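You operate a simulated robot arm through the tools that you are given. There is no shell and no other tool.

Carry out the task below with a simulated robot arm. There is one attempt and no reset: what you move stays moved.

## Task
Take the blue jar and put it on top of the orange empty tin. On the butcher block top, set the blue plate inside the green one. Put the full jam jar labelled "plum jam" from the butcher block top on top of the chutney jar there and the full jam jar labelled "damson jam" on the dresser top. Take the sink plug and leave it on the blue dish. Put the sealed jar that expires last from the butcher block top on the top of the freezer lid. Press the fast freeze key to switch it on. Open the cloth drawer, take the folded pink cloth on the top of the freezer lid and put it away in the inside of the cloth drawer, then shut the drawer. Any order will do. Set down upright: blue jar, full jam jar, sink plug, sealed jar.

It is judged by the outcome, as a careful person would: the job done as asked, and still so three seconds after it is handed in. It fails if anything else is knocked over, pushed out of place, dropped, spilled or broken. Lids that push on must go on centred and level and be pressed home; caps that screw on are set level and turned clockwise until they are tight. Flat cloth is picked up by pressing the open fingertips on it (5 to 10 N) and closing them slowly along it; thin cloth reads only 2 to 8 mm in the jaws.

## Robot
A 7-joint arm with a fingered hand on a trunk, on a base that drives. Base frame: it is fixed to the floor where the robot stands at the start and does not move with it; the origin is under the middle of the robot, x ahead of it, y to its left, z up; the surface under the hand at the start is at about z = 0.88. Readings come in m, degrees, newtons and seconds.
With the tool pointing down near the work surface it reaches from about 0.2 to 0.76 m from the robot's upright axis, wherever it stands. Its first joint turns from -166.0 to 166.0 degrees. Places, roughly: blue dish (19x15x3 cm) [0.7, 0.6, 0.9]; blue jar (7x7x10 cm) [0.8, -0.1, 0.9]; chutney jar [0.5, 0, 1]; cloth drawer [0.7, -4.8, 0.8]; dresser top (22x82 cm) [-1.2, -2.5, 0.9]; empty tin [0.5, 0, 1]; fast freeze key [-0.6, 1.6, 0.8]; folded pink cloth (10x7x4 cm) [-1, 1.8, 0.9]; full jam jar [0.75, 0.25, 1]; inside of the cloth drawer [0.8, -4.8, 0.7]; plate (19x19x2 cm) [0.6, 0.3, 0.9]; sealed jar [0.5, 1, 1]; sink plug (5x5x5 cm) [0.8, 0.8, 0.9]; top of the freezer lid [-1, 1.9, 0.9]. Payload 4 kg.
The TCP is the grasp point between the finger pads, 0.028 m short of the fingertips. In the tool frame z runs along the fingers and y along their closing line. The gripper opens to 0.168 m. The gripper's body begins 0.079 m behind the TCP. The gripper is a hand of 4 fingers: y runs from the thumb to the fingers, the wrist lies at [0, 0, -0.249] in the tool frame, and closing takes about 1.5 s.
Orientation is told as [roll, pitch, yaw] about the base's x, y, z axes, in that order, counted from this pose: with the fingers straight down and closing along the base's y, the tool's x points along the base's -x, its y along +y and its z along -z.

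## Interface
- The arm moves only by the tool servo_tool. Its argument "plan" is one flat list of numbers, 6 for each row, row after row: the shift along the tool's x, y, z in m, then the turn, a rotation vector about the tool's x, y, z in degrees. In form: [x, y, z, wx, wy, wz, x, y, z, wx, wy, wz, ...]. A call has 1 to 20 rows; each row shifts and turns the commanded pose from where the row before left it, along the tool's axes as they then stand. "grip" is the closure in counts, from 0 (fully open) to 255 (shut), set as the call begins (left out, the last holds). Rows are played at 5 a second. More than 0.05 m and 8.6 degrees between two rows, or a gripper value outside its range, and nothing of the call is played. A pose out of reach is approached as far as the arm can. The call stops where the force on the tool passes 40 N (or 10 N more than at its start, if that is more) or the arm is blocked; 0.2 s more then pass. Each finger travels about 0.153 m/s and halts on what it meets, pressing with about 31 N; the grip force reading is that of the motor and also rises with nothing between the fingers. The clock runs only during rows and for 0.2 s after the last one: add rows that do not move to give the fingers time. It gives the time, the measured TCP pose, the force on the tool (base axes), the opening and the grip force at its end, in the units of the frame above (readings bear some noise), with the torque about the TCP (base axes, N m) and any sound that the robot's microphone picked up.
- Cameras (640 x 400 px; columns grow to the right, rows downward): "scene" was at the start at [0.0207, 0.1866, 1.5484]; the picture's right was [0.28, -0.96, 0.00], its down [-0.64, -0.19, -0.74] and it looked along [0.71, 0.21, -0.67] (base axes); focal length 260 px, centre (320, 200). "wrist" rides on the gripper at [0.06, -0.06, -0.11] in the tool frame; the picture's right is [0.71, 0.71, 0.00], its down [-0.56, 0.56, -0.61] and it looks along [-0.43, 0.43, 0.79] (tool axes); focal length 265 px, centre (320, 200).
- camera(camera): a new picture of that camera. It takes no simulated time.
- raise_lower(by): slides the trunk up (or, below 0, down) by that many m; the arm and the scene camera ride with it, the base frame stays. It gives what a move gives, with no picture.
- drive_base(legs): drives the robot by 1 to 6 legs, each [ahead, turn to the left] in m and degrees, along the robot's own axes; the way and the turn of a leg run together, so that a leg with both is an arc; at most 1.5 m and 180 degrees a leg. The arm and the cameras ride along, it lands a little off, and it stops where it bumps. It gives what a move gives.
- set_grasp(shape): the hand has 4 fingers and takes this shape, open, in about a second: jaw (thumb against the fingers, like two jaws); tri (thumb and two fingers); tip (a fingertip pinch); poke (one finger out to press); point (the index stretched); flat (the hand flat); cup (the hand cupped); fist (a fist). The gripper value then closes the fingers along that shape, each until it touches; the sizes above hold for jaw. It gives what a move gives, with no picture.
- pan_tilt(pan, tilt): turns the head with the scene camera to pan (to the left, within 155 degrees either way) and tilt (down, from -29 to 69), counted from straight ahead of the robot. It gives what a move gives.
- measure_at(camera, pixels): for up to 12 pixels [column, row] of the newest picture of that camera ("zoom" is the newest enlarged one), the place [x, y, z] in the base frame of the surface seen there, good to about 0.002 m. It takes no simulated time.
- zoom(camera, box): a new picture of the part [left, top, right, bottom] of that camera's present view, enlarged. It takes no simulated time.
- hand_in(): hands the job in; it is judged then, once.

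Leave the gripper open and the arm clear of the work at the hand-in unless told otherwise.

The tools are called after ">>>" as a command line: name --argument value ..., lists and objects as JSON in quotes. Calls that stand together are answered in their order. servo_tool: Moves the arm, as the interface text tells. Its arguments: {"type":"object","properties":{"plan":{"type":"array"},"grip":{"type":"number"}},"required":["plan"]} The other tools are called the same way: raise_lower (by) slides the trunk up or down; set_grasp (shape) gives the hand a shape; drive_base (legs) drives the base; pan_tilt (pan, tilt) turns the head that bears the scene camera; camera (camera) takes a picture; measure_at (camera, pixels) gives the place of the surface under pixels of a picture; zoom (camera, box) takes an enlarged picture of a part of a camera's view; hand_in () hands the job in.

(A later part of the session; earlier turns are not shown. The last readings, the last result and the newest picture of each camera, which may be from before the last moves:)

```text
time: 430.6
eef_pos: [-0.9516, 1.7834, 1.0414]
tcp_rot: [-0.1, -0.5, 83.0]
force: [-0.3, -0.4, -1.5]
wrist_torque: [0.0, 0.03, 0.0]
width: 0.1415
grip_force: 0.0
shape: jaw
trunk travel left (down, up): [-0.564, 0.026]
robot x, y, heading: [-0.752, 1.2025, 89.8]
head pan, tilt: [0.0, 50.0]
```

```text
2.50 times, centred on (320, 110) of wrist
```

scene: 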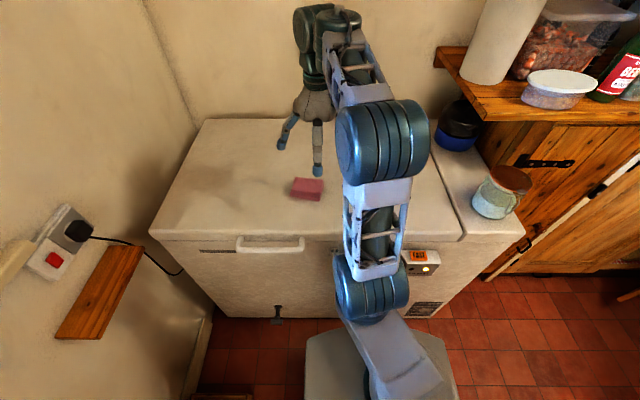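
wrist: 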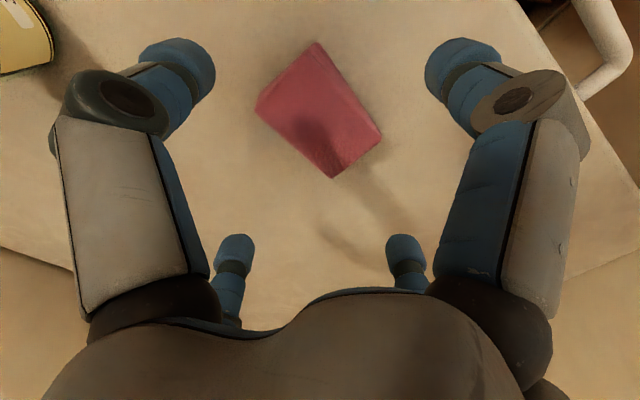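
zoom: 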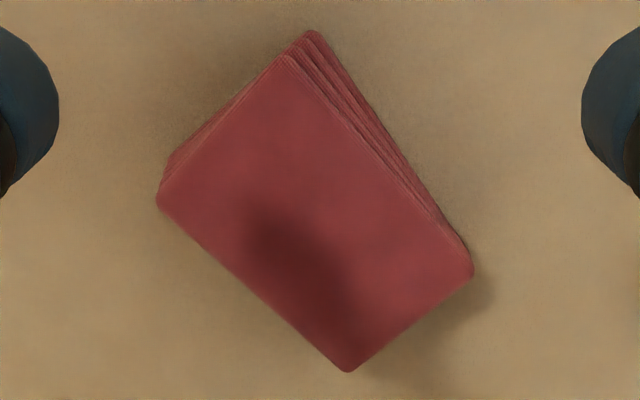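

The hand is centred on the cloth. Descend so the fingertips reach just above the lid, then close slowly.

>>> servo_tool --plan '[0, 0, 0.04, 0, 0, 0, 0, 0, 0.04, 0, 0, 0, 0, 0, 0.02, 0, 0, 0, 0, 0, 0.003, 0, 0, 0, 0, 0, 0, 0, 0, 0]'

>>> camera --camera "wrist"

>>> servo_tool --plan '[0, 0, 0, 0, 0, 0, 0, 0, 0, 0, 0, 0, 0, 0, 0, 0, 0, 0]' --grip 90

>>> servo_tool --plan '[0, 0, 0, 0, 0, 0, 0, 0, 0, 0, 0, 0, 0, 0, 0, 0, 0, 0, 0, 0, 0, 0, 0, 0, 0, 0, 0, 0, 0, 0, 0, 0, 0, 0, 0, 0]' --grip 255

>>> camera --camera "wrist"

```text
time: 431.8
eef_pos: [-0.9491, 1.7842, 0.9377]
tcp_rot: [-0.1, -0.6, 83.0]
force: [-1.0, 0.3, 0.2]
wrist_torque: [0.0, 0.01, 0.01]
width: 0.1415
grip_force: 0.1
shape: jaw
trunk travel left (down, up): [-0.564, 0.026]
robot x, y, heading: [-0.7492, 1.2039, 89.8]
head pan, tilt: [0.0, 50.0]
```

```text
taken
```

wrist: 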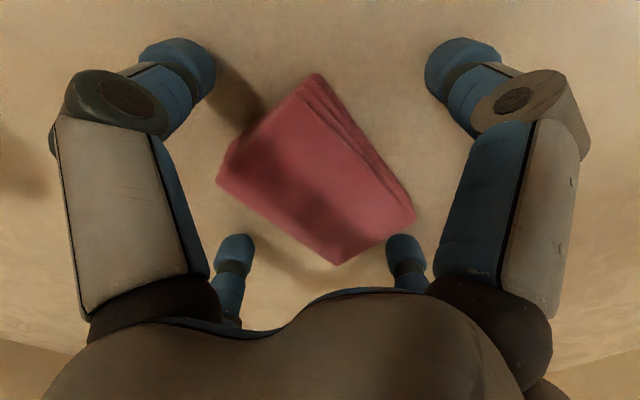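

```text
time: 432.6
eef_pos: [-0.9505, 1.7846, 0.9395]
tcp_rot: [-0.1, -0.7, 83.0]
force: [-0.1, 0.4, -0.7]
wrist_torque: [0.04, 0.0, 0.01]
width: 0.1093
grip_force: 0.0
shape: jaw
trunk travel left (down, up): [-0.564, 0.026]
robot x, y, heading: [-0.7541, 1.2025, 90.0]
head pan, tilt: [0.0, 50.0]
```

```text
time: 434.0
eef_pos: [-0.951, 1.784, 0.9386]
tcp_rot: [-0.1, -0.6, 83.0]
force: [-0.1, -0.1, -0.5]
wrist_torque: [0.0, -0.01, -0.02]
width: 0.0824
grip_force: 31.1
shape: jaw
trunk travel left (down, up): [-0.564, 0.026]
robot x, y, heading: [-0.7495, 1.2046, 90.2]
head pan, tilt: [0.0, 50.0]
```

```text
taken
```

wrist: 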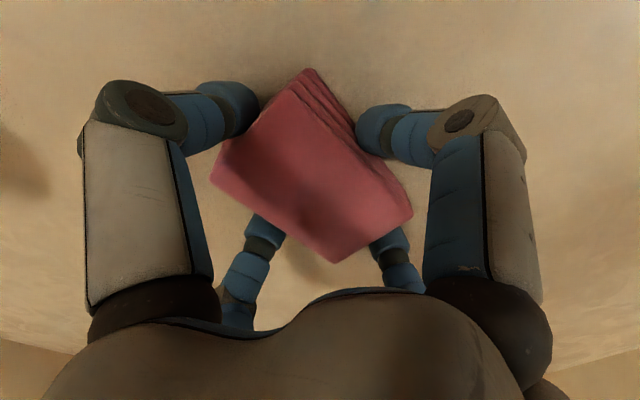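

Gripped on all four sides. Lift 12 cm and check.

>>> servo_tool --plan '[0, 0, -0.01, 0, 0, 0, 0, 0, -0.02, 0, 0, 0, 0, 0, -0.03, 0, 0, 0, 0, 0, -0.03, 0, 0, 0, 0, 0, -0.03, 0, 0, 0, 0, 0, 0, 0, 0, 0]'

>>> camera --camera "wrist"

>>> camera --camera "scene"

```text
time: 435.4
eef_pos: [-0.9504, 1.7832, 1.0583]
tcp_rot: [-0.1, -0.5, 83.0]
force: [0.1, -0.2, -0.6]
wrist_torque: [0.0, -0.01, -0.01]
width: 0.0823
grip_force: 31.4
shape: jaw
trunk travel left (down, up): [-0.564, 0.026]
robot x, y, heading: [-0.7501, 1.2058, 90.0]
head pan, tilt: [0.0, 50.0]
```

```text
taken
```

wrist: 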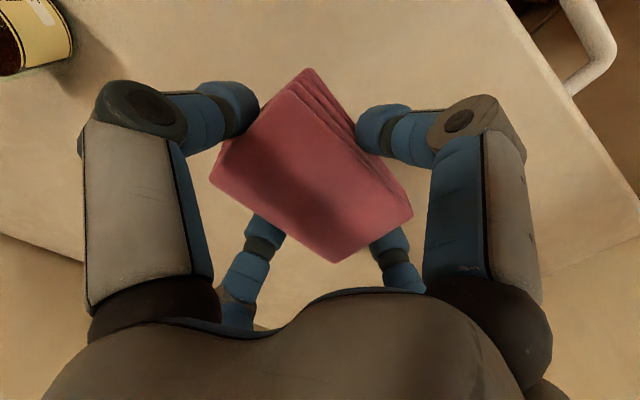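

```text
taken
```

scene: 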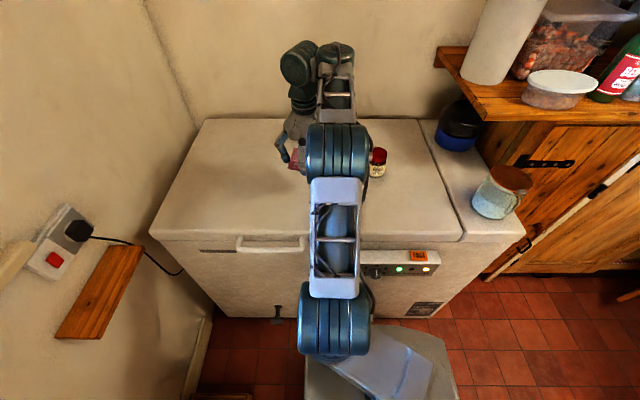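

The cloth is held. Bring it in front of the robot and drive: back off, turn clockwise to face the corridor.

>>> servo_tool --plan '[0, 0, -0.04, 0, 0, 0, 0, 0, -0.04, 0, 0, 0, 0, 0, -0.03, 0, 0, 0, 0.0235, -0.0317, 0, 0, 0, 0, 0.0235, -0.0317, 0, 0, 0, 0, 0.0235, -0.0317, 0, 0, 0, 0, 0.0235, -0.0317, 0, 0, 0, 0, 0.0235, -0.0317, 0, 0, 0, 0, 0.0235, -0.0317, 0, 0, 0, 0, 0.0235, -0.0317, 0, 0, 0, 0, 0, 0, 0, 0, 0, 0]'

>>> drive_base --legs '[[-0.15, 0], [0, -175.5]]'

```text
time: 437.8
eef_pos: [-0.7504, 1.5904, 1.1669]
tcp_rot: [-0.1, -0.5, 83.0]
force: [-0.2, 0.2, 0.0]
wrist_torque: [-0.02, 0.0, -0.03]
width: 0.0816
grip_force: 31.0
shape: jaw
trunk travel left (down, up): [-0.564, 0.026]
robot x, y, heading: [-0.7488, 1.205, 90.0]
head pan, tilt: [0.0, 50.0]
```

```text
time: 446.5
eef_pos: [-0.7455, 0.6628, 1.1666]
tcp_rot: [0.0, -0.6, -96.3]
force: [0.2, 0.4, -0.5]
wrist_torque: [-0.02, -0.02, -0.02]
width: 0.0815
grip_force: 30.8
shape: jaw
trunk travel left (down, up): [-0.564, 0.026]
robot x, y, heading: [-0.7493, 1.0542, -89.2]
head pan, tilt: [0.0, 50.0]
```

>>> drive_base --legs '[[0, 4.2], [1.5, 0], [1.5, 0]]'

```text
time: 461.4
eef_pos: [-0.4032, -2.3171, 1.1658]
tcp_rot: [0.0, -0.5, -90.4]
force: [0.3, -0.9, -0.5]
wrist_torque: [0.01, -0.02, 0.0]
width: 0.0814
grip_force: 30.9
shape: jaw
trunk travel left (down, up): [-0.564, 0.026]
robot x, y, heading: [-0.4471, -1.9325, -83.4]
head pan, tilt: [0.0, 50.0]
```

>>> drive_base --legs '[[0, -1.8], [1.4, 0], [1.4, 0]]'

```text
time: 475.3
eef_pos: [-0.2256, -5.1156, 1.1657]
tcp_rot: [-0.1, -0.6, -92.7]
force: [1.5, 0.1, -0.9]
wrist_torque: [0.0, 0.02, -0.01]
width: 0.0816
grip_force: 30.7
shape: jaw
trunk travel left (down, up): [-0.564, 0.026]
robot x, y, heading: [-0.2541, -4.7248, -85.8]
head pan, tilt: [0.0, 50.0]
```

Near the drawer. Turn left to face it and look.

>>> drive_base --legs '[[0, 85.5]]'

>>> pan_tilt --pan 0 --tilt 50

>>> camera --camera "scene"

```text
time: 479.4
eef_pos: [0.1326, -4.7371, 1.1667]
tcp_rot: [-0.2, -0.6, -8.0]
force: [0.1, 0.0, 0.3]
wrist_torque: [0.01, 0.02, 0.01]
width: 0.0813
grip_force: 30.8
shape: jaw
trunk travel left (down, up): [-0.564, 0.026]
robot x, y, heading: [-0.2519, -4.731, -1.2]
head pan, tilt: [0.0, 50.0]
```

```text
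time: 479.9
eef_pos: [0.1328, -4.7364, 1.1656]
tcp_rot: [-0.1, -0.6, -8.1]
force: [-0.7, 0.2, -0.7]
wrist_torque: [0.0, -0.02, -0.01]
width: 0.0813
grip_force: 30.7
shape: jaw
trunk travel left (down, up): [-0.564, 0.026]
robot x, y, heading: [-0.2576, -4.7284, -1.2]
head pan, tilt: [0.0, 50.0]
```

```text
taken
```

scene: 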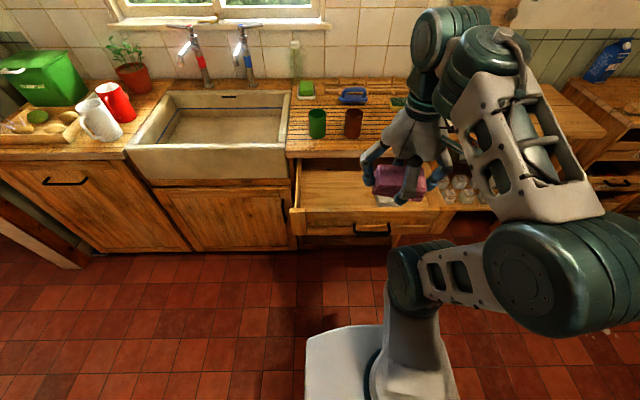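

The drawer is still open. Measure its front panel, inside and the grey item again.

>>> zoom --camera "scene" --box '[270, 130, 470, 260]'

>>> measure_at --camera "zoom" --pixels '[[150, 200], [250, 180], [100, 180], [200, 240], [200, 255], [80, 250], [380, 200], [200, 130], [340, 320], [300, 150], [330, 230], [120, 215]]'

```text
3.08 times, centred on (370, 195) of scene
```

zoom: 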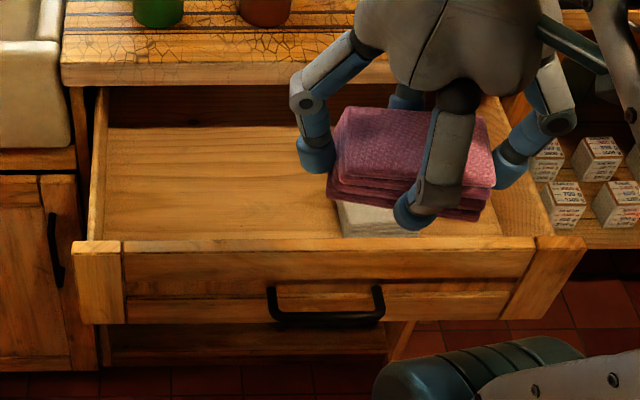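

```text
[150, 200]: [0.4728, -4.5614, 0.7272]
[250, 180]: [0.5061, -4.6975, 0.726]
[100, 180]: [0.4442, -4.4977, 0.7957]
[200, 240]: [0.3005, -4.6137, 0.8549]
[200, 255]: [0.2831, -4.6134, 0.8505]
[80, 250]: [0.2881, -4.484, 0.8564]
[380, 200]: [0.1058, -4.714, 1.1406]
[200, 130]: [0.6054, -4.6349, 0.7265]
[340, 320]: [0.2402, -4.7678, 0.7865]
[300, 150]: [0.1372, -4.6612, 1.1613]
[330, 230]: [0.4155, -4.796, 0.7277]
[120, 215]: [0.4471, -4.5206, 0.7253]
```

Inside free area x 0.30–0.546, floor z 0.727. I'll bring the cloth above (0.423, −4.65).

>>> servo_tool --plan '[-0.0393, 0.018, 0.006, 0, 0, 0, -0.0393, 0.018, 0.006, 0, 0, 0, -0.0393, 0.018, 0.006, 0, 0, 0, -0.0393, 0.018, 0.006, 0, 0, 0, -0.0393, 0.018, 0.006, 0, 0, 0, -0.0393, 0.018, 0.006, 0, 0, 0, -0.0393, 0.018, 0.006, 0, 0, 0, 0, 0, 0.04, 0, 0, 0, 0, 0, 0.04, 0, 0, 0, 0, 0, 0, 0, 0, 0]'

>>> camera --camera "scene"

>>> camera --camera "wrist"

```text
time: 482.1
eef_pos: [0.424, -4.6491, 1.0433]
tcp_rot: [-0.1, -0.5, -8.0]
force: [-0.3, -0.4, -0.4]
wrist_torque: [-0.01, 0.02, -0.04]
width: 0.0811
grip_force: 31.2
shape: jaw
trunk travel left (down, up): [-0.564, 0.026]
robot x, y, heading: [-0.2578, -4.7265, -1.1]
head pan, tilt: [0.0, 50.0]
```

```text
taken
```

scene: 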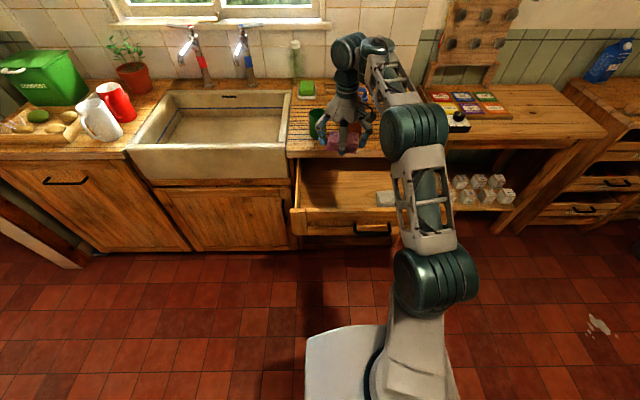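

```text
taken
```

wrist: 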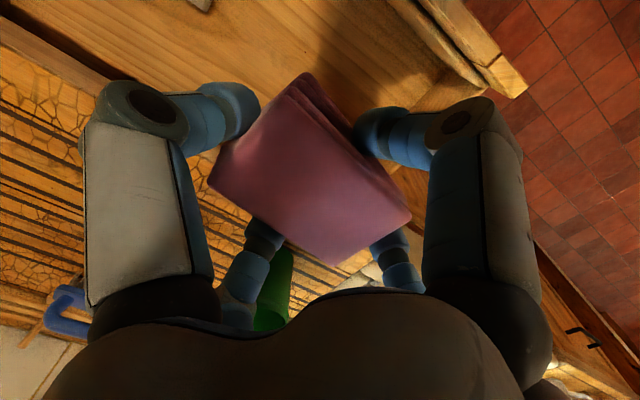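

Descend into the drawer carefully: first to z≈0.88.

>>> servo_tool --plan '[0, 0, 0.04, 0, 0, 0, 0, 0, 0.04, 0, 0, 0, 0, 0, 0.04, 0, 0, 0, 0, 0, 0.04, 0, 0, 0, 0, 0, 0, 0, 0, 0]'

>>> zoom --camera "scene" --box '[270, 60, 470, 260]'

>>> camera --camera "wrist"

```text
time: 483.4
eef_pos: [0.4264, -4.6524, 0.8875]
tcp_rot: [-0.1, -0.6, -8.1]
force: [0.8, -0.1, -0.8]
wrist_torque: [-0.01, -0.02, 0.01]
width: 0.0809
grip_force: 31.0
shape: jaw
trunk travel left (down, up): [-0.564, 0.026]
robot x, y, heading: [-0.2536, -4.7294, -1.2]
head pan, tilt: [0.0, 50.0]
```

```text
2.00 times, centred on (370, 160) of scene
```

zoom: 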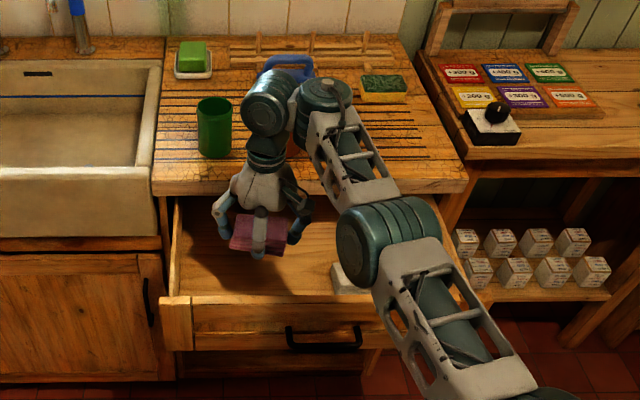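

```text
taken
```

wrist: 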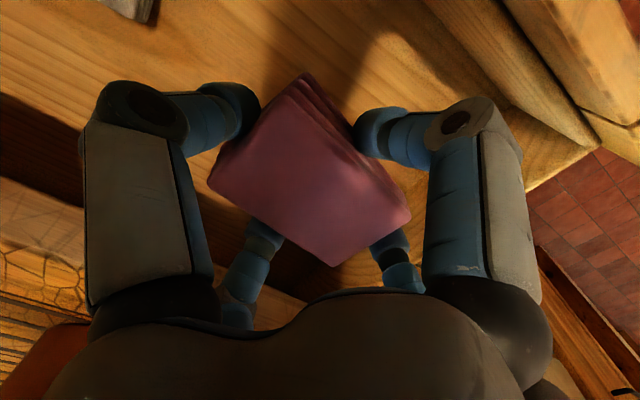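

>>> servo_tool --plan '[0, 0, 0.04, 0, 0, 0, 0, 0, 0.04, 0, 0, 0, 0, 0, 0.025, 0, 0, 0, 0, 0, 0, 0, 0, 0]'

>>> zoom --camera "scene" --box '[270, 60, 470, 260]'

>>> servo_tool --plan '[0, 0, 0.008, 0, 0, 0, 0, 0, 0, 0, 0, 0]'

>>> servo_tool --plan '[0, 0, 0.005, 0, 0, 0, 0, 0, 0, 0, 0, 0]'

```text
time: 484.4
eef_pos: [0.4322, -4.646, 0.8312]
tcp_rot: [0.7, -0.1, -8.2]
force: [0.2, 0.0, -0.3]
wrist_torque: [0.0, 0.0, 0.02]
width: 0.0812
grip_force: 31.0
shape: jaw
out of reach, approached as far as the arm can: row 2, 3
trunk travel left (down, up): [-0.564, 0.026]
robot x, y, heading: [-0.2569, -4.73, -1.0]
head pan, tilt: [0.0, 50.0]
```

```text
2.00 times, centred on (370, 160) of scene
```

zoom: 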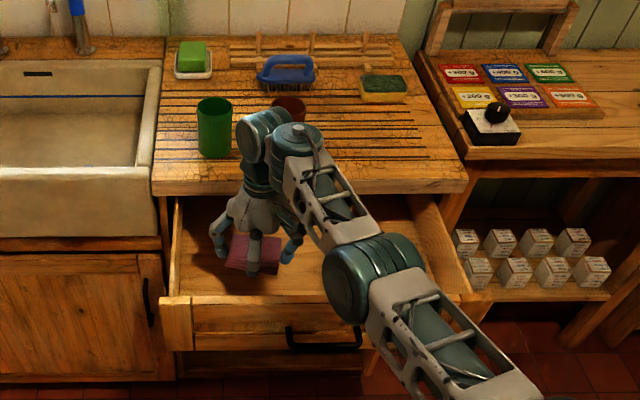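

```text
time: 484.9
eef_pos: [0.4271, -4.653, 0.8141]
tcp_rot: [-0.1, -0.5, -8.0]
force: [-0.5, 0.2, -1.0]
wrist_torque: [0.03, 0.0, -0.03]
width: 0.0808
grip_force: 31.0
shape: jaw
trunk travel left (down, up): [-0.564, 0.026]
robot x, y, heading: [-0.2586, -4.7284, -0.9]
head pan, tilt: [0.0, 50.0]
```

```text
time: 485.6
eef_pos: [0.4271, -4.6537, 0.8113]
tcp_rot: [-0.1, -0.6, -8.1]
force: [-0.7, 0.1, -0.6]
wrist_torque: [0.03, -0.04, -0.02]
width: 0.0808
grip_force: 31.0
shape: jaw
trunk travel left (down, up): [-0.564, 0.026]
robot x, y, heading: [-0.2531, -4.7299, -1.0]
head pan, tilt: [0.0, 50.0]
```

The arm reached its limit at z≈0.81. I'll use the trunk to go lower; first check the elbow/forearm clearance over the drawer front.

>>> camera --camera "scene"

>>> measure_at --camera "scene" --pixels '[[450, 200], [440, 190], [435, 215], [465, 215], [430, 165], [415, 150], [445, 225], [480, 240], [500, 250], [420, 180]]'

```text
taken
```

scene: 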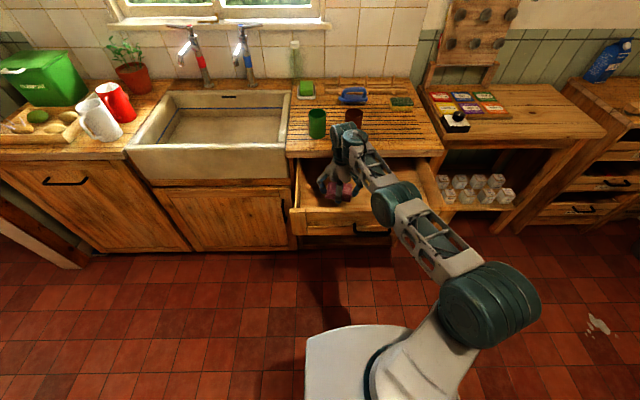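

```text
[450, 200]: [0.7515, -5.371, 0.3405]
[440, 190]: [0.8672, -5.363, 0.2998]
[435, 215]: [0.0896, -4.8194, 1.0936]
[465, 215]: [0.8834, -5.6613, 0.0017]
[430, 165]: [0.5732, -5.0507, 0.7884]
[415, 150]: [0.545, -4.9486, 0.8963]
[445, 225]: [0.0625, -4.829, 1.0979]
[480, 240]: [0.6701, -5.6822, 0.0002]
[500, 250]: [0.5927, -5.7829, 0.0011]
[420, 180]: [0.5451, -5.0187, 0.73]
```

>>> measure_at --camera "scene" --pixels '[[395, 205], [385, 200], [380, 210], [400, 190], [375, 180], [360, 170], [385, 222], [420, 240], [350, 140], [340, 150]]'

>>> zoom --camera "scene" --box '[280, 110, 440, 260]'

```text
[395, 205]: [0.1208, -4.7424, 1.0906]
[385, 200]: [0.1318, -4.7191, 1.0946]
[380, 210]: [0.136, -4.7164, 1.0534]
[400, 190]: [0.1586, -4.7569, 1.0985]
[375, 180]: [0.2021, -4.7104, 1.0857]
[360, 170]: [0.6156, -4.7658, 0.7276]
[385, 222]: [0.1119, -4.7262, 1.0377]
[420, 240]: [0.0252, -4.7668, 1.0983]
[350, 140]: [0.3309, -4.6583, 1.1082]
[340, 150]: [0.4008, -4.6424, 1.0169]
```

```text
2.67 times, centred on (360, 185) of scene
```

zoom: 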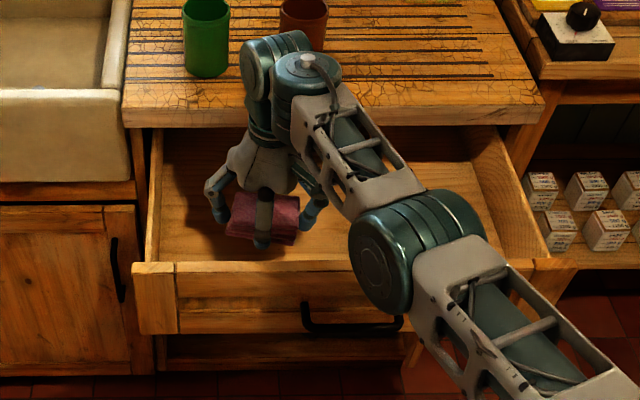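

Forearm is ~14 cm above the drawer front; lowering the trunk by 4.5 cm is safe.

>>> raise_lower --by -0.04

>>> raise_lower --by -0.006

>>> zoom --camera "scene" --box '[280, 110, 440, 260]'

>>> camera --camera "wrist"

```text
time: 486.4
eef_pos: [0.4275, -4.6535, 0.7699]
tcp_rot: [0.0, -0.6, -8.2]
force: [0.3, -0.3, -0.5]
wrist_torque: [0.0, -0.02, 0.01]
width: 0.0809
grip_force: 31.1
shape: jaw
trunk travel left (down, up): [-0.524, 0.066]
robot x, y, heading: [-0.2559, -4.7313, -1.3]
head pan, tilt: [0.0, 50.0]
```

```text
time: 486.9
eef_pos: [0.4272, -4.6531, 0.7623]
tcp_rot: [-0.2, -0.6, -8.1]
force: [0.4, 0.4, -0.6]
wrist_torque: [-0.03, 0.03, 0.01]
width: 0.0811
grip_force: 30.2
shape: jaw
trunk travel left (down, up): [-0.518, 0.072]
robot x, y, heading: [-0.2553, -4.7275, -1.2]
head pan, tilt: [0.0, 50.0]
```

```text
2.67 times, centred on (360, 185) of scene
```

zoom: 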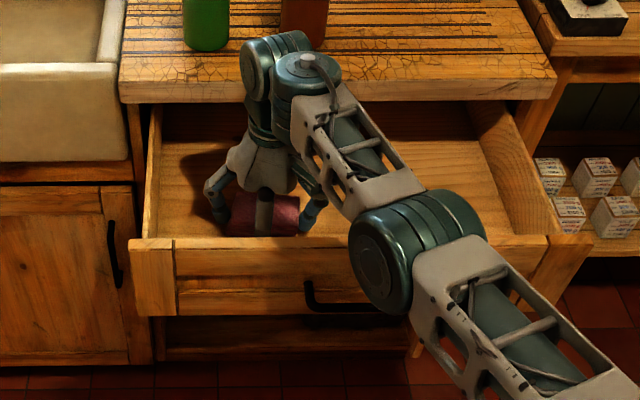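

```text
taken
```

wrist: 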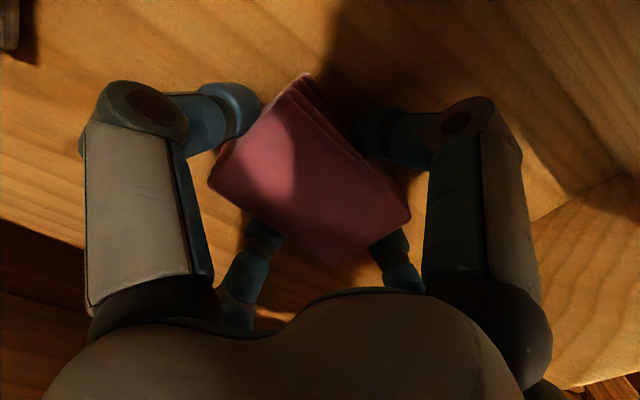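

>>> raise_lower --by -0.002

>>> servo_tool --plan '[0, 0, 0, 0, 0, 0, 0, 0, 0, 0, 0, 0, 0, 0, 0, 0, 0, 0, 0, 0, 0, 0, 0, 0]' --grip 80

>>> camera --camera "wrist"

```text
time: 487.4
eef_pos: [0.4277, -4.6533, 0.7621]
tcp_rot: [-0.1, -0.6, -8.0]
force: [0.5, 0.3, -0.4]
wrist_torque: [-0.01, 0.02, 0.01]
width: 0.081
grip_force: 31.2
shape: jaw
trunk travel left (down, up): [-0.516, 0.074]
robot x, y, heading: [-0.2552, -4.7272, -1.2]
head pan, tilt: [0.0, 50.0]
```

```text
time: 488.4
eef_pos: [0.4267, -4.6532, 0.7615]
tcp_rot: [0.0, -0.7, -8.0]
force: [0.3, -0.4, 0.7]
wrist_torque: [-0.03, 0.01, 0.01]
width: 0.1149
grip_force: 0.1
shape: jaw
trunk travel left (down, up): [-0.516, 0.074]
robot x, y, heading: [-0.2549, -4.7295, -1.1]
head pan, tilt: [0.0, 50.0]
```

```text
taken
```

wrist: 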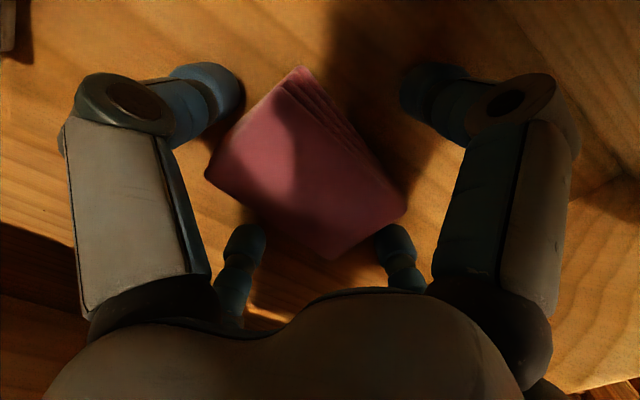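

Released. Raise the trunk back and lift the hand out.

>>> raise_lower --by 0.048

>>> camera --camera "wrist"

>>> servo_tool --plan '[0, 0, -0.03, 0, 0, 0, 0, 0, -0.04, 0, 0, 0, 0, 0, -0.04, 0, 0, 0, 0, 0, -0.04, 0, 0, 0, 0, 0, -0.04, 0, 0, 0, 0, 0, -0.04, 0, 0, 0, 0, 0, 0, 0, 0, 0]'

>>> camera --camera "scene"

```text
time: 489.4
eef_pos: [0.4269, -4.6535, 0.8091]
tcp_rot: [-0.1, -0.5, -8.2]
force: [-0.4, -0.7, -0.2]
wrist_torque: [0.01, 0.01, -0.02]
width: 0.1146
grip_force: 0.0
shape: jaw
trunk travel left (down, up): [-0.564, 0.026]
robot x, y, heading: [-0.257, -4.7312, -1.0]
head pan, tilt: [0.0, 50.0]
```

```text
taken
```

wrist: 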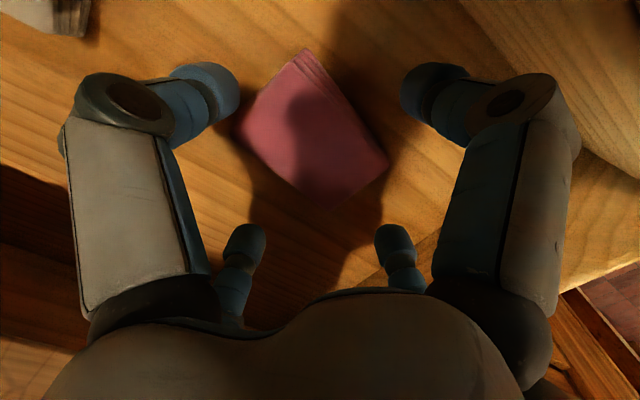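

```text
time: 490.9
eef_pos: [0.4255, -4.6522, 1.0382]
tcp_rot: [0.0, -0.5, -8.1]
force: [0.3, -0.9, -1.4]
wrist_torque: [0.03, -0.01, -0.02]
width: 0.1147
grip_force: 0.0
shape: jaw
trunk travel left (down, up): [-0.564, 0.026]
robot x, y, heading: [-0.256, -4.7275, -1.2]
head pan, tilt: [0.0, 50.0]
```

```text
taken
```

scene: 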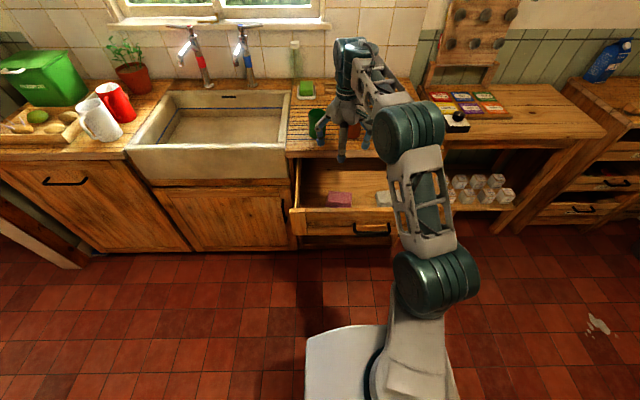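

The cloth lies flat in the drawer. Now close it: retract the hand above the robot's front first.

>>> servo_tool --plan '[0.02, -0.008, -0.03, 0, 0, 0, 0.0402, -0.017, -0.018, 0, 0, 0, 0.0402, -0.017, -0.018, 0, 0, 0, 0.0402, -0.017, -0.018, 0, 0, 0, 0.0402, -0.017, -0.018, 0, 0, 0, 0.0402, -0.017, -0.018, 0, 0, 0, 0.0402, -0.017, 0, 0, 0, 0, 0.0202, -0.009, 0, 0, 0, 0, 0, 0, 0, 0, 0, 0]' --grip 0

>>> set_grasp --shape "tip"

>>> drive_base --legs '[[0.05, 1.2]]'

>>> servo_tool --plan '[0, 0, 0, 0, 0, -8.1, 0, 0, 0, 0, 0, -8.1, 0, 0, 0, 0, 0, -8.1, 0, 0, 0, 0, 0, -8.1, 0, 0, 0, 0, 0, -8.1, 0, 0, 0, 0, 0, -8.1, 0, 0, 0, 0, 0, -8.1, 0, 0, 0, 0, 0, -8.1, 0, 0, 0, 0, 0, -8.1, 0, 0, 0, 0, 0, -8.1, 0, 0, 0, 0, 0, -8.1, 0, 0, 0, 0, 0, -8.1, 0, 0, 0, 0, 0, 0]' --grip 255

>>> camera --camera "scene"

```text
time: 492.9
eef_pos: [0.1288, -4.7275, 1.1566]
tcp_rot: [-0.1, -0.5, -7.9]
force: [-0.1, -0.1, 0.5]
wrist_torque: [0.0, -0.03, 0.01]
width: 0.1679
grip_force: 0.0
shape: jaw
trunk travel left (down, up): [-0.564, 0.026]
robot x, y, heading: [-0.2567, -4.7256, -1.1]
head pan, tilt: [0.0, 50.0]
```

```text
time: 493.9
eef_pos: [0.1283, -4.7273, 1.1567]
tcp_rot: [-0.1, -0.7, -8.1]
force: [0.5, 0.9, -0.5]
wrist_torque: [0.01, -0.02, 0.0]
width: 0.1678
grip_force: 0.0
shape: tip
trunk travel left (down, up): [-0.564, 0.026]
robot x, y, heading: [-0.2539, -4.7286, -1.0]
head pan, tilt: [0.0, 50.0]
```

```text
time: 494.8
eef_pos: [0.1806, -4.7195, 1.1561]
tcp_rot: [-0.1, -0.5, -6.9]
force: [0.3, 0.5, -0.3]
wrist_torque: [-0.01, 0.01, 0.0]
width: 0.1678
grip_force: 0.0
shape: tip
trunk travel left (down, up): [-0.564, 0.026]
robot x, y, heading: [-0.2052, -4.7281, 0.1]
head pan, tilt: [0.0, 50.0]
```

```text
time: 497.6
eef_pos: [0.1795, -4.72, 1.1571]
tcp_rot: [-0.5, 0.1, 90.4]
force: [-0.4, -1.0, -0.2]
wrist_torque: [0.01, 0.04, -0.01]
width: 0.0001
grip_force: 30.9
shape: tip
trunk travel left (down, up): [-0.564, 0.026]
robot x, y, heading: [-0.2059, -4.73, 0.2]
head pan, tilt: [0.0, 50.0]
```

```text
taken
```

scene: 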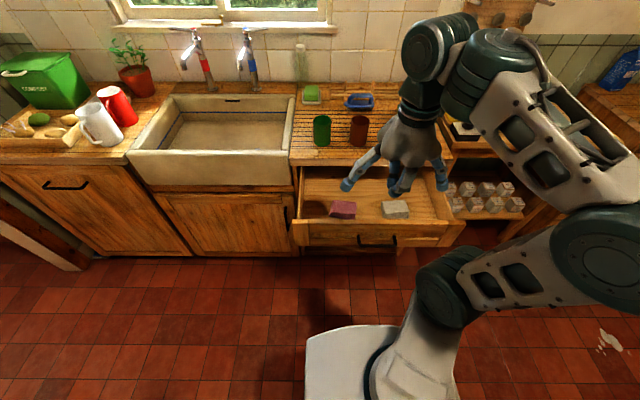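

Re-measure the handle bar and panel, then lower the trunk 6 cm.

>>> zoom --camera "scene" --box '[290, 200, 460, 270]'

>>> measure_at --camera "scene" --pixels '[[358, 244], [375, 245], [395, 245], [330, 232], [330, 240], [440, 240], [343, 209], [395, 208], [345, 215], [300, 240]]'

>>> raise_lower --by -0.06

```text
3.76 times, centred on (375, 235) of scene
```

zoom: 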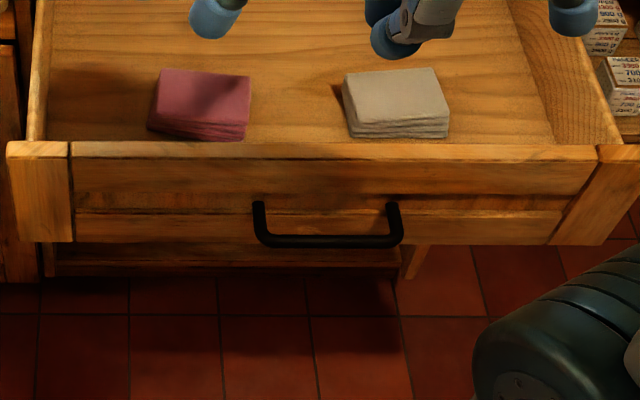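

```text
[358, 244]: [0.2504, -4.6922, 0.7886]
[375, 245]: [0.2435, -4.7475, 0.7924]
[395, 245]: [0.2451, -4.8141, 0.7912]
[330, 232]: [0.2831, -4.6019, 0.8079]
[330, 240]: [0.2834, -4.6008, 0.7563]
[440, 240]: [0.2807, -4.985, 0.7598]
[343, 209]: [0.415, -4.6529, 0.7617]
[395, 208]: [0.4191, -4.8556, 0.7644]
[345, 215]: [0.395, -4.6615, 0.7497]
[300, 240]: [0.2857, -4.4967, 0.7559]
```

```text
time: 498.6
eef_pos: [0.1788, -4.7209, 1.0964]
tcp_rot: [-0.5, 0.1, 90.4]
force: [-0.1, 0.1, -0.2]
wrist_torque: [0.01, 0.0, -0.01]
width: 0.0001
grip_force: 31.1
shape: tip
trunk travel left (down, up): [-0.504, 0.086]
robot x, y, heading: [-0.2093, -4.7318, 0.1]
head pan, tilt: [0.0, 50.0]
```

>>> servo_tool --plan '[0.018, 0.017, 0, 0, 0, 0, 0.018, 0.017, 0, 0, 0, 0, 0, 0, 0.043, 0, 0, 0, 0, 0, 0.043, 0, 0, 0, 0, 0, 0.043, 0, 0, 0, 0, 0, 0.043, 0, 0, 0, 0, 0, 0.043, 0, 0, 0, 0, 0, 0.043, 0, 0, 0, 0, 0, 0.043, 0, 0, 0, 0, 0, 0, 0, 0, 0]'

>>> camera --camera "scene"

>>> camera --camera "wrist"

```text
time: 500.8
eef_pos: [0.1497, -4.7556, 0.8025]
tcp_rot: [-0.5, 0.1, 90.2]
force: [0.2, 0.0, 0.7]
wrist_torque: [0.0, 0.02, 0.01]
width: 0.0
grip_force: 30.5
shape: tip
out of reach, approached as far as the arm can: row 4
trunk travel left (down, up): [-0.504, 0.086]
robot x, y, heading: [-0.2034, -4.7281, 0.0]
head pan, tilt: [0.0, 50.0]
```

```text
taken
```

scene: 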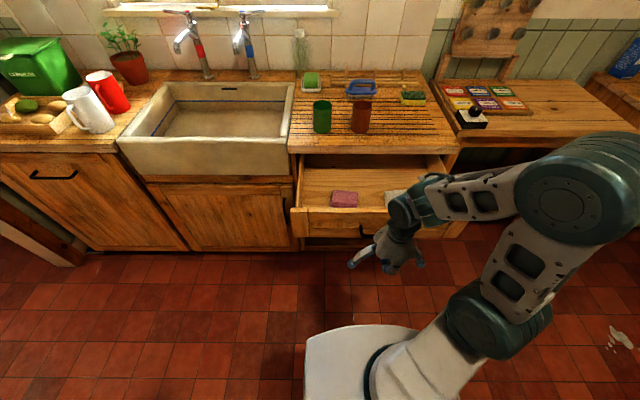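

```text
taken
```

wrist: 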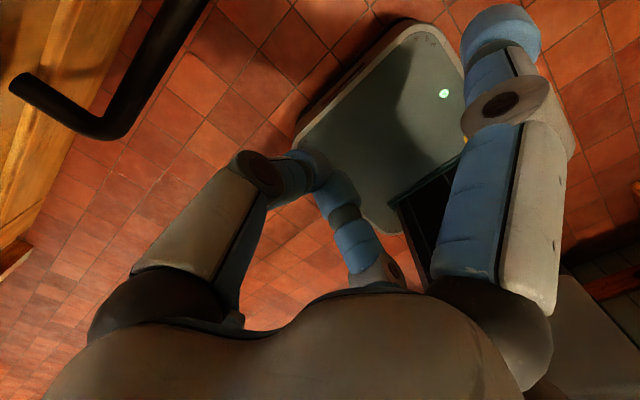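

Hand is in front of the handle. Push toward +x in steps, watching force.

>>> servo_tool --plan '[0, -0.015, 0, 0, 0, 0, 0, -0.015, 0, 0, 0, 0, 0, -0.015, 0, 0, 0, 0, 0, -0.015, 0, 0, 0, 0, 0, 0, 0, 0, 0, 0]'

>>> camera --camera "scene"

>>> camera --camera "wrist"

```text
time: 502.0
eef_pos: [0.209, -4.7554, 0.8024]
tcp_rot: [-0.4, 0.1, 90.3]
force: [-0.5, -0.2, 0.2]
wrist_torque: [-0.01, 0.01, -0.03]
width: 0.0
grip_force: 31.1
shape: tip
trunk travel left (down, up): [-0.504, 0.086]
robot x, y, heading: [-0.2023, -4.7307, 0.3]
head pan, tilt: [0.0, 50.0]
```

```text
taken
```

scene: 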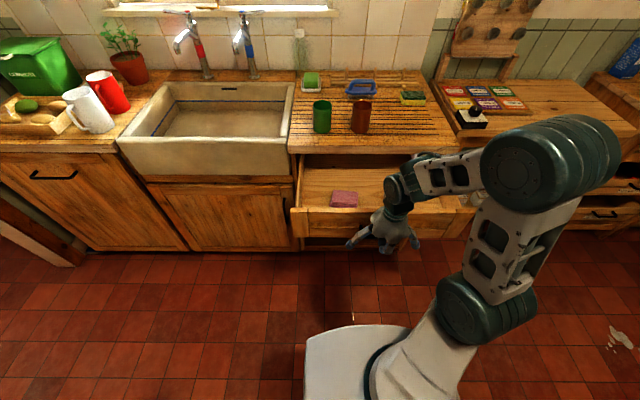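

```text
taken
```

wrist: 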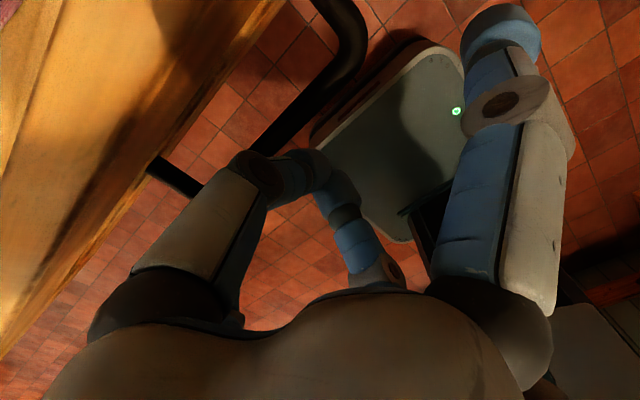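

>>> servo_tool --plan '[0, -0.01, 0, 0, 0, 0, 0, -0.015, 0, 0, 0, 0, 0, -0.015, 0, 0, 0, 0, 0, -0.015, 0, 0, 0, 0, 0, 0, 0, 0, 0, 0]'

>>> zoom --camera "scene" --box '[280, 130, 480, 270]'

>>> camera --camera "wrist"

```text
time: 503.2
eef_pos: [0.2648, -4.755, 0.804]
tcp_rot: [-0.5, 0.2, 90.3]
force: [0.7, 0.0, -0.4]
wrist_torque: [0.04, 0.0, 0.0]
width: 0.0001
grip_force: 31.5
shape: tip
trunk travel left (down, up): [-0.504, 0.086]
robot x, y, heading: [-0.2024, -4.73, 0.6]
head pan, tilt: [0.0, 50.0]
```

```text
2.86 times, centred on (380, 200) of scene
```

zoom: 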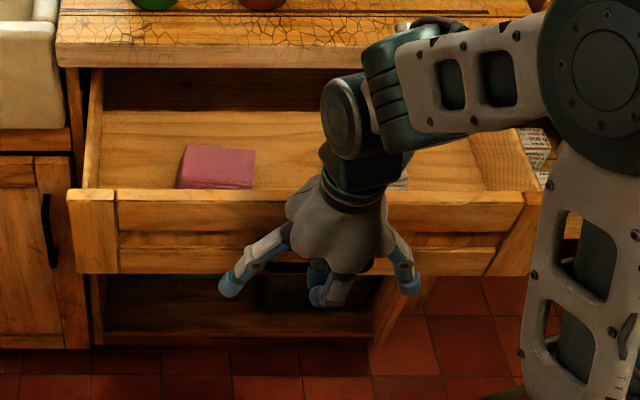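

```text
taken
```

wrist: 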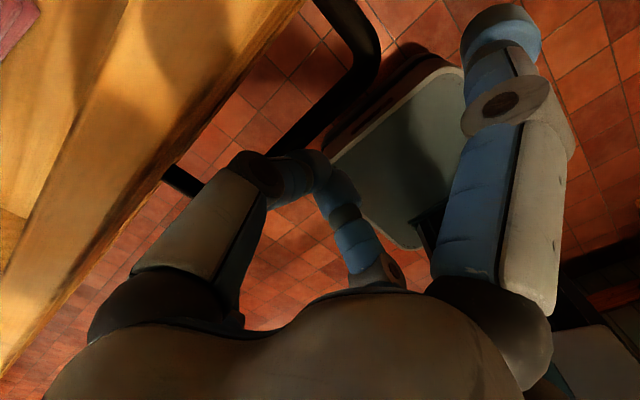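

>>> measure_at --camera "zoom" --pixels '[[200, 205], [200, 230], [90, 230], [480, 250], [215, 165], [150, 250]]'

>>> servo_tool --plan '[0, -0.015, 0, 0, 0, 0, 0, -0.015, 0, 0, 0, 0, 0, -0.015, 0, 0, 0, 0, 0, -0.015, 0, 0, 0, 0, 0, -0.015, 0, 0, 0, 0, 0, 0, 0, 0, 0, 0]'

>>> zoom --camera "scene" --box '[280, 130, 480, 270]'

```text
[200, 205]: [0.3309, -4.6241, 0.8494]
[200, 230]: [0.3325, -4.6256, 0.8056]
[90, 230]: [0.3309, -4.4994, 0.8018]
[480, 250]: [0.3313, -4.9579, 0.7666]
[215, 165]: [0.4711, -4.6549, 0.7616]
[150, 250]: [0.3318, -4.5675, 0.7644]
```

```text
time: 504.6
eef_pos: [0.3394, -4.7548, 0.8039]
tcp_rot: [-0.5, 0.1, 90.4]
force: [-0.4, 1.1, -1.7]
wrist_torque: [-0.02, -0.03, -0.02]
width: 0.0001
grip_force: 31.2
shape: tip
trunk travel left (down, up): [-0.504, 0.086]
robot x, y, heading: [-0.2057, -4.7307, 0.1]
head pan, tilt: [0.0, 50.0]
```

```text
2.86 times, centred on (380, 200) of scene
```

zoom: 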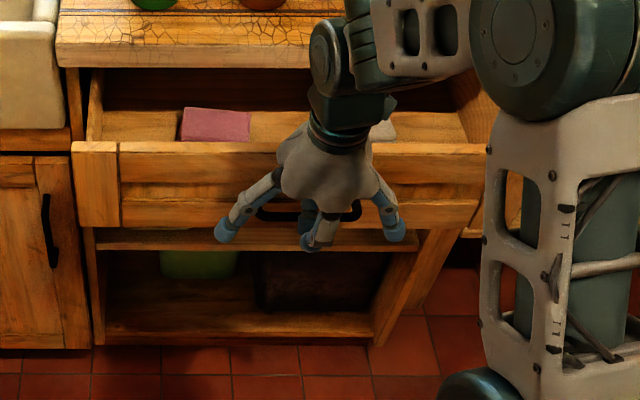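

The drawer is going in. To keep the palm clear of the counter edge at the end, I'll back off 1.5 cm and pitch the hand forward 24°, then push the rest.

>>> servo_tool --plan '[0, 0.02, 0, 0, 0, 0, 0, 0, 0, 8, 0, 0, 0, 0, 0, 8, 0, 0, 0, 0, 0, 8, 0, 0, 0, 0, 0, 0, 0, 0]'

>>> servo_tool --plan '[0, -0.0137, 0.0061, 0, 0, 0, 0, -0.0137, 0.0061, 0, 0, 0, 0, -0.0137, 0.0061, 0, 0, 0, 0, -0.0137, 0.0061, 0, 0, 0, 0, 0, 0, 0, 0, 0]'

>>> zoom --camera "scene" --box '[280, 110, 480, 270]'

```text
time: 505.8
eef_pos: [0.3199, -4.7549, 0.8039]
tcp_rot: [-24.6, 0.2, 90.3]
force: [0.5, -0.5, 1.0]
wrist_torque: [-0.01, -0.02, -0.01]
width: 0.0
grip_force: 30.7
shape: tip
trunk travel left (down, up): [-0.504, 0.086]
robot x, y, heading: [-0.2076, -4.7312, 0.0]
head pan, tilt: [0.0, 50.0]
```

```text
time: 507.0
eef_pos: [0.3817, -4.755, 0.8031]
tcp_rot: [-24.4, 0.2, 90.3]
force: [-0.5, -0.4, 1.0]
wrist_torque: [0.0, 0.01, 0.0]
width: 0.0002
grip_force: 31.4
shape: tip
trunk travel left (down, up): [-0.504, 0.086]
robot x, y, heading: [-0.2074, -4.7285, -0.0]
head pan, tilt: [0.0, 50.0]
```

```text
2.50 times, centred on (380, 190) of scene
```

zoom: 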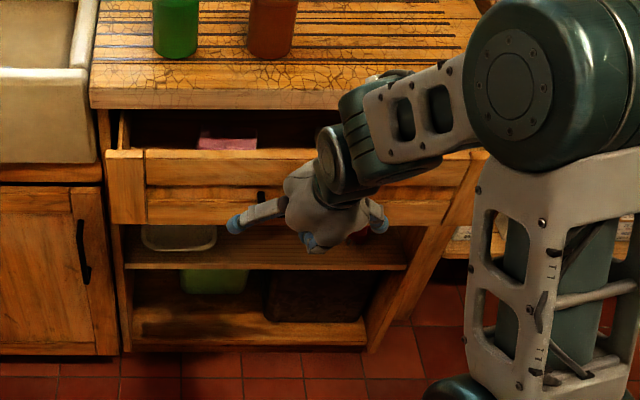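

>>> measure_at --camera "zoom" --pixels '[[200, 172], [130, 180], [200, 205], [200, 100], [420, 200]]'

>>> servo_tool --plan '[0, -0.0137, 0.0061, 0, 0, 0, 0, -0.0137, 0.0061, 0, 0, 0, 0, -0.0137, 0.0061, 0, 0, 0, 0, 0, 0, 0, 0, 0]'

>>> zoom --camera "scene" --box '[280, 110, 480, 270]'

>>> measure_at --camera "zoom" --pixels '[[200, 165], [130, 175], [200, 200], [200, 100]]'

```text
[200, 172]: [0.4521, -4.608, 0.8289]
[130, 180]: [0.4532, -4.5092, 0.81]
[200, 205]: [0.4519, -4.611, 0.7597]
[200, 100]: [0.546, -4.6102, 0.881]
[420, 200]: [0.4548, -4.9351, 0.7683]
```

```text
time: 508.0
eef_pos: [0.4255, -4.7545, 0.8042]
tcp_rot: [-24.6, 0.1, 90.3]
force: [-1.1, -0.5, -0.4]
wrist_torque: [0.0, -0.03, -0.02]
width: 0.0001
grip_force: 30.8
shape: tip
trunk travel left (down, up): [-0.504, 0.086]
robot x, y, heading: [-0.2039, -4.7341, 0.0]
head pan, tilt: [0.0, 50.0]
```

```text
2.50 times, centred on (380, 190) of scene
```

zoom: 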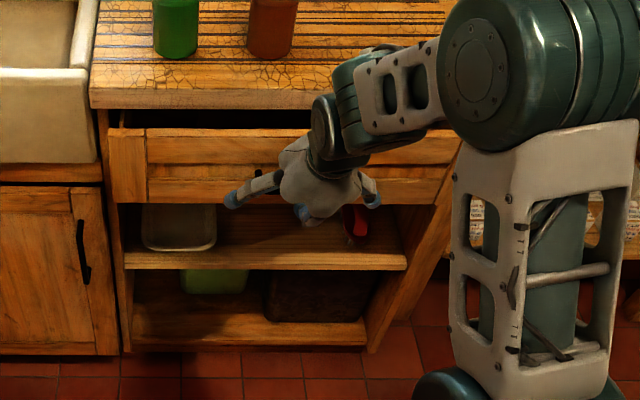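

```text
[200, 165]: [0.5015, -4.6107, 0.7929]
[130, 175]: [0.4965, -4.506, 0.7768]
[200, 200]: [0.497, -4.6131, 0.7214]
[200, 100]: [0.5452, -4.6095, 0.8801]
```

>>> servo_tool --plan '[0, -0.0137, 0.0061, 0, 0, 0, 0, -0.0137, 0.0061, 0, 0, 0, 0, -0.0091, 0.0041, 0, 0, 0, 0, 0, 0, 0, 0, 0]'

>>> zoom --camera "scene" --box '[280, 110, 480, 270]'

>>> measure_at --camera "zoom" --pixels '[[200, 150], [130, 165], [200, 190], [200, 100], [160, 140]]'

```text
time: 509.0
eef_pos: [0.4653, -4.7563, 0.8076]
tcp_rot: [-24.5, 0.2, 90.2]
force: [-0.5, 0.8, -0.1]
wrist_torque: [0.01, -0.01, -0.01]
width: 0.0001
grip_force: 31.0
shape: tip
trunk travel left (down, up): [-0.504, 0.086]
robot x, y, heading: [-0.2075, -4.7267, 0.0]
head pan, tilt: [0.0, 50.0]
```

```text
2.50 times, centred on (380, 190) of scene
```

zoom: 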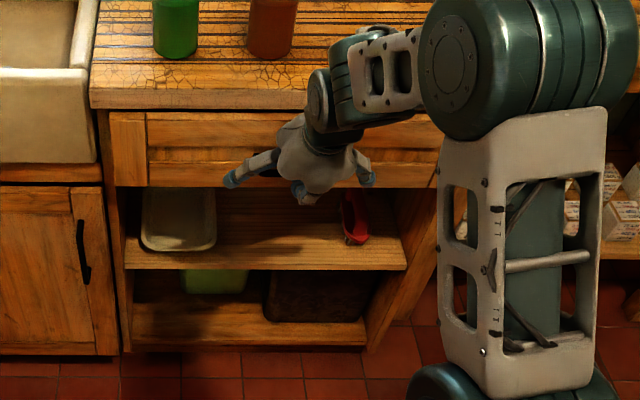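

```text
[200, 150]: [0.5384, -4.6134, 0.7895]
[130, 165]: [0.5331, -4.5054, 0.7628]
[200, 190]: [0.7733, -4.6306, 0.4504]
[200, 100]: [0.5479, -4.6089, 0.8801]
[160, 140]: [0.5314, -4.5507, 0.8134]
```

Only ~1.6 cm left. Push in small steps until it stops.

>>> servo_tool --plan '[0, -0.0073, 0.0033, 0, 0, 0, 0, -0.0046, 0.002, 0, 0, 0, 0, 0, 0, 0, 0, 0]'

>>> servo_tool --plan '[0, -0.0027, 0.0012, 0, 0, 0, 0, 0, 0, 0, 0, 0]'

>>> servo_tool --plan '[0, -0.0018, 0.0008, 0, 0, 0, 0, 0, 0, 0, 0, 0]'

>>> zoom --camera "scene" --box '[280, 110, 480, 270]'

>>> measure_at --camera "zoom" --pixels '[[200, 150], [130, 155], [200, 175], [200, 100], [160, 140]]'

```text
time: 509.8
eef_pos: [0.4771, -4.7541, 0.8054]
tcp_rot: [-24.6, 0.2, 90.3]
force: [-1.0, 0.6, -0.4]
wrist_torque: [-0.01, 0.03, 0.0]
width: 0.0
grip_force: 30.7
shape: tip
trunk travel left (down, up): [-0.504, 0.086]
robot x, y, heading: [-0.2046, -4.73, 0.1]
head pan, tilt: [0.0, 50.0]
```

```text
time: 510.4
eef_pos: [0.4798, -4.7545, 0.8057]
tcp_rot: [-24.5, 0.1, 90.3]
force: [-0.3, 0.5, 0.7]
wrist_torque: [0.0, 0.0, 0.0]
width: 0.0001
grip_force: 31.6
shape: tip
trunk travel left (down, up): [-0.504, 0.086]
robot x, y, heading: [-0.2044, -4.7269, -0.0]
head pan, tilt: [0.0, 50.0]
```

```text
time: 511.0
eef_pos: [0.4824, -4.7541, 0.8067]
tcp_rot: [-24.5, 0.1, 90.3]
force: [0.0, 0.0, -0.4]
wrist_torque: [0.0, -0.02, -0.01]
width: 0.0
grip_force: 31.1
shape: tip
trunk travel left (down, up): [-0.504, 0.086]
robot x, y, heading: [-0.2052, -4.7272, 0.2]
head pan, tilt: [0.0, 50.0]
```

```text
2.50 times, centred on (380, 190) of scene
```

zoom: 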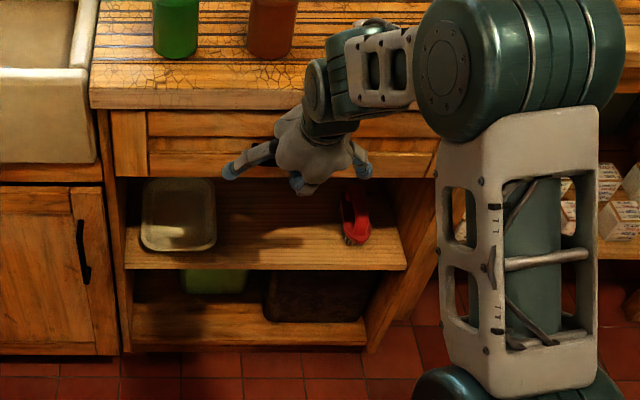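

```text
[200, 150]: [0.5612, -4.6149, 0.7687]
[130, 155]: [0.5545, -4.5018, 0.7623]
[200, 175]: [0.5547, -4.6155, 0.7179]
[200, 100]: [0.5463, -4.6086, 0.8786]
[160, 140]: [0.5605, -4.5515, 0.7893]
```

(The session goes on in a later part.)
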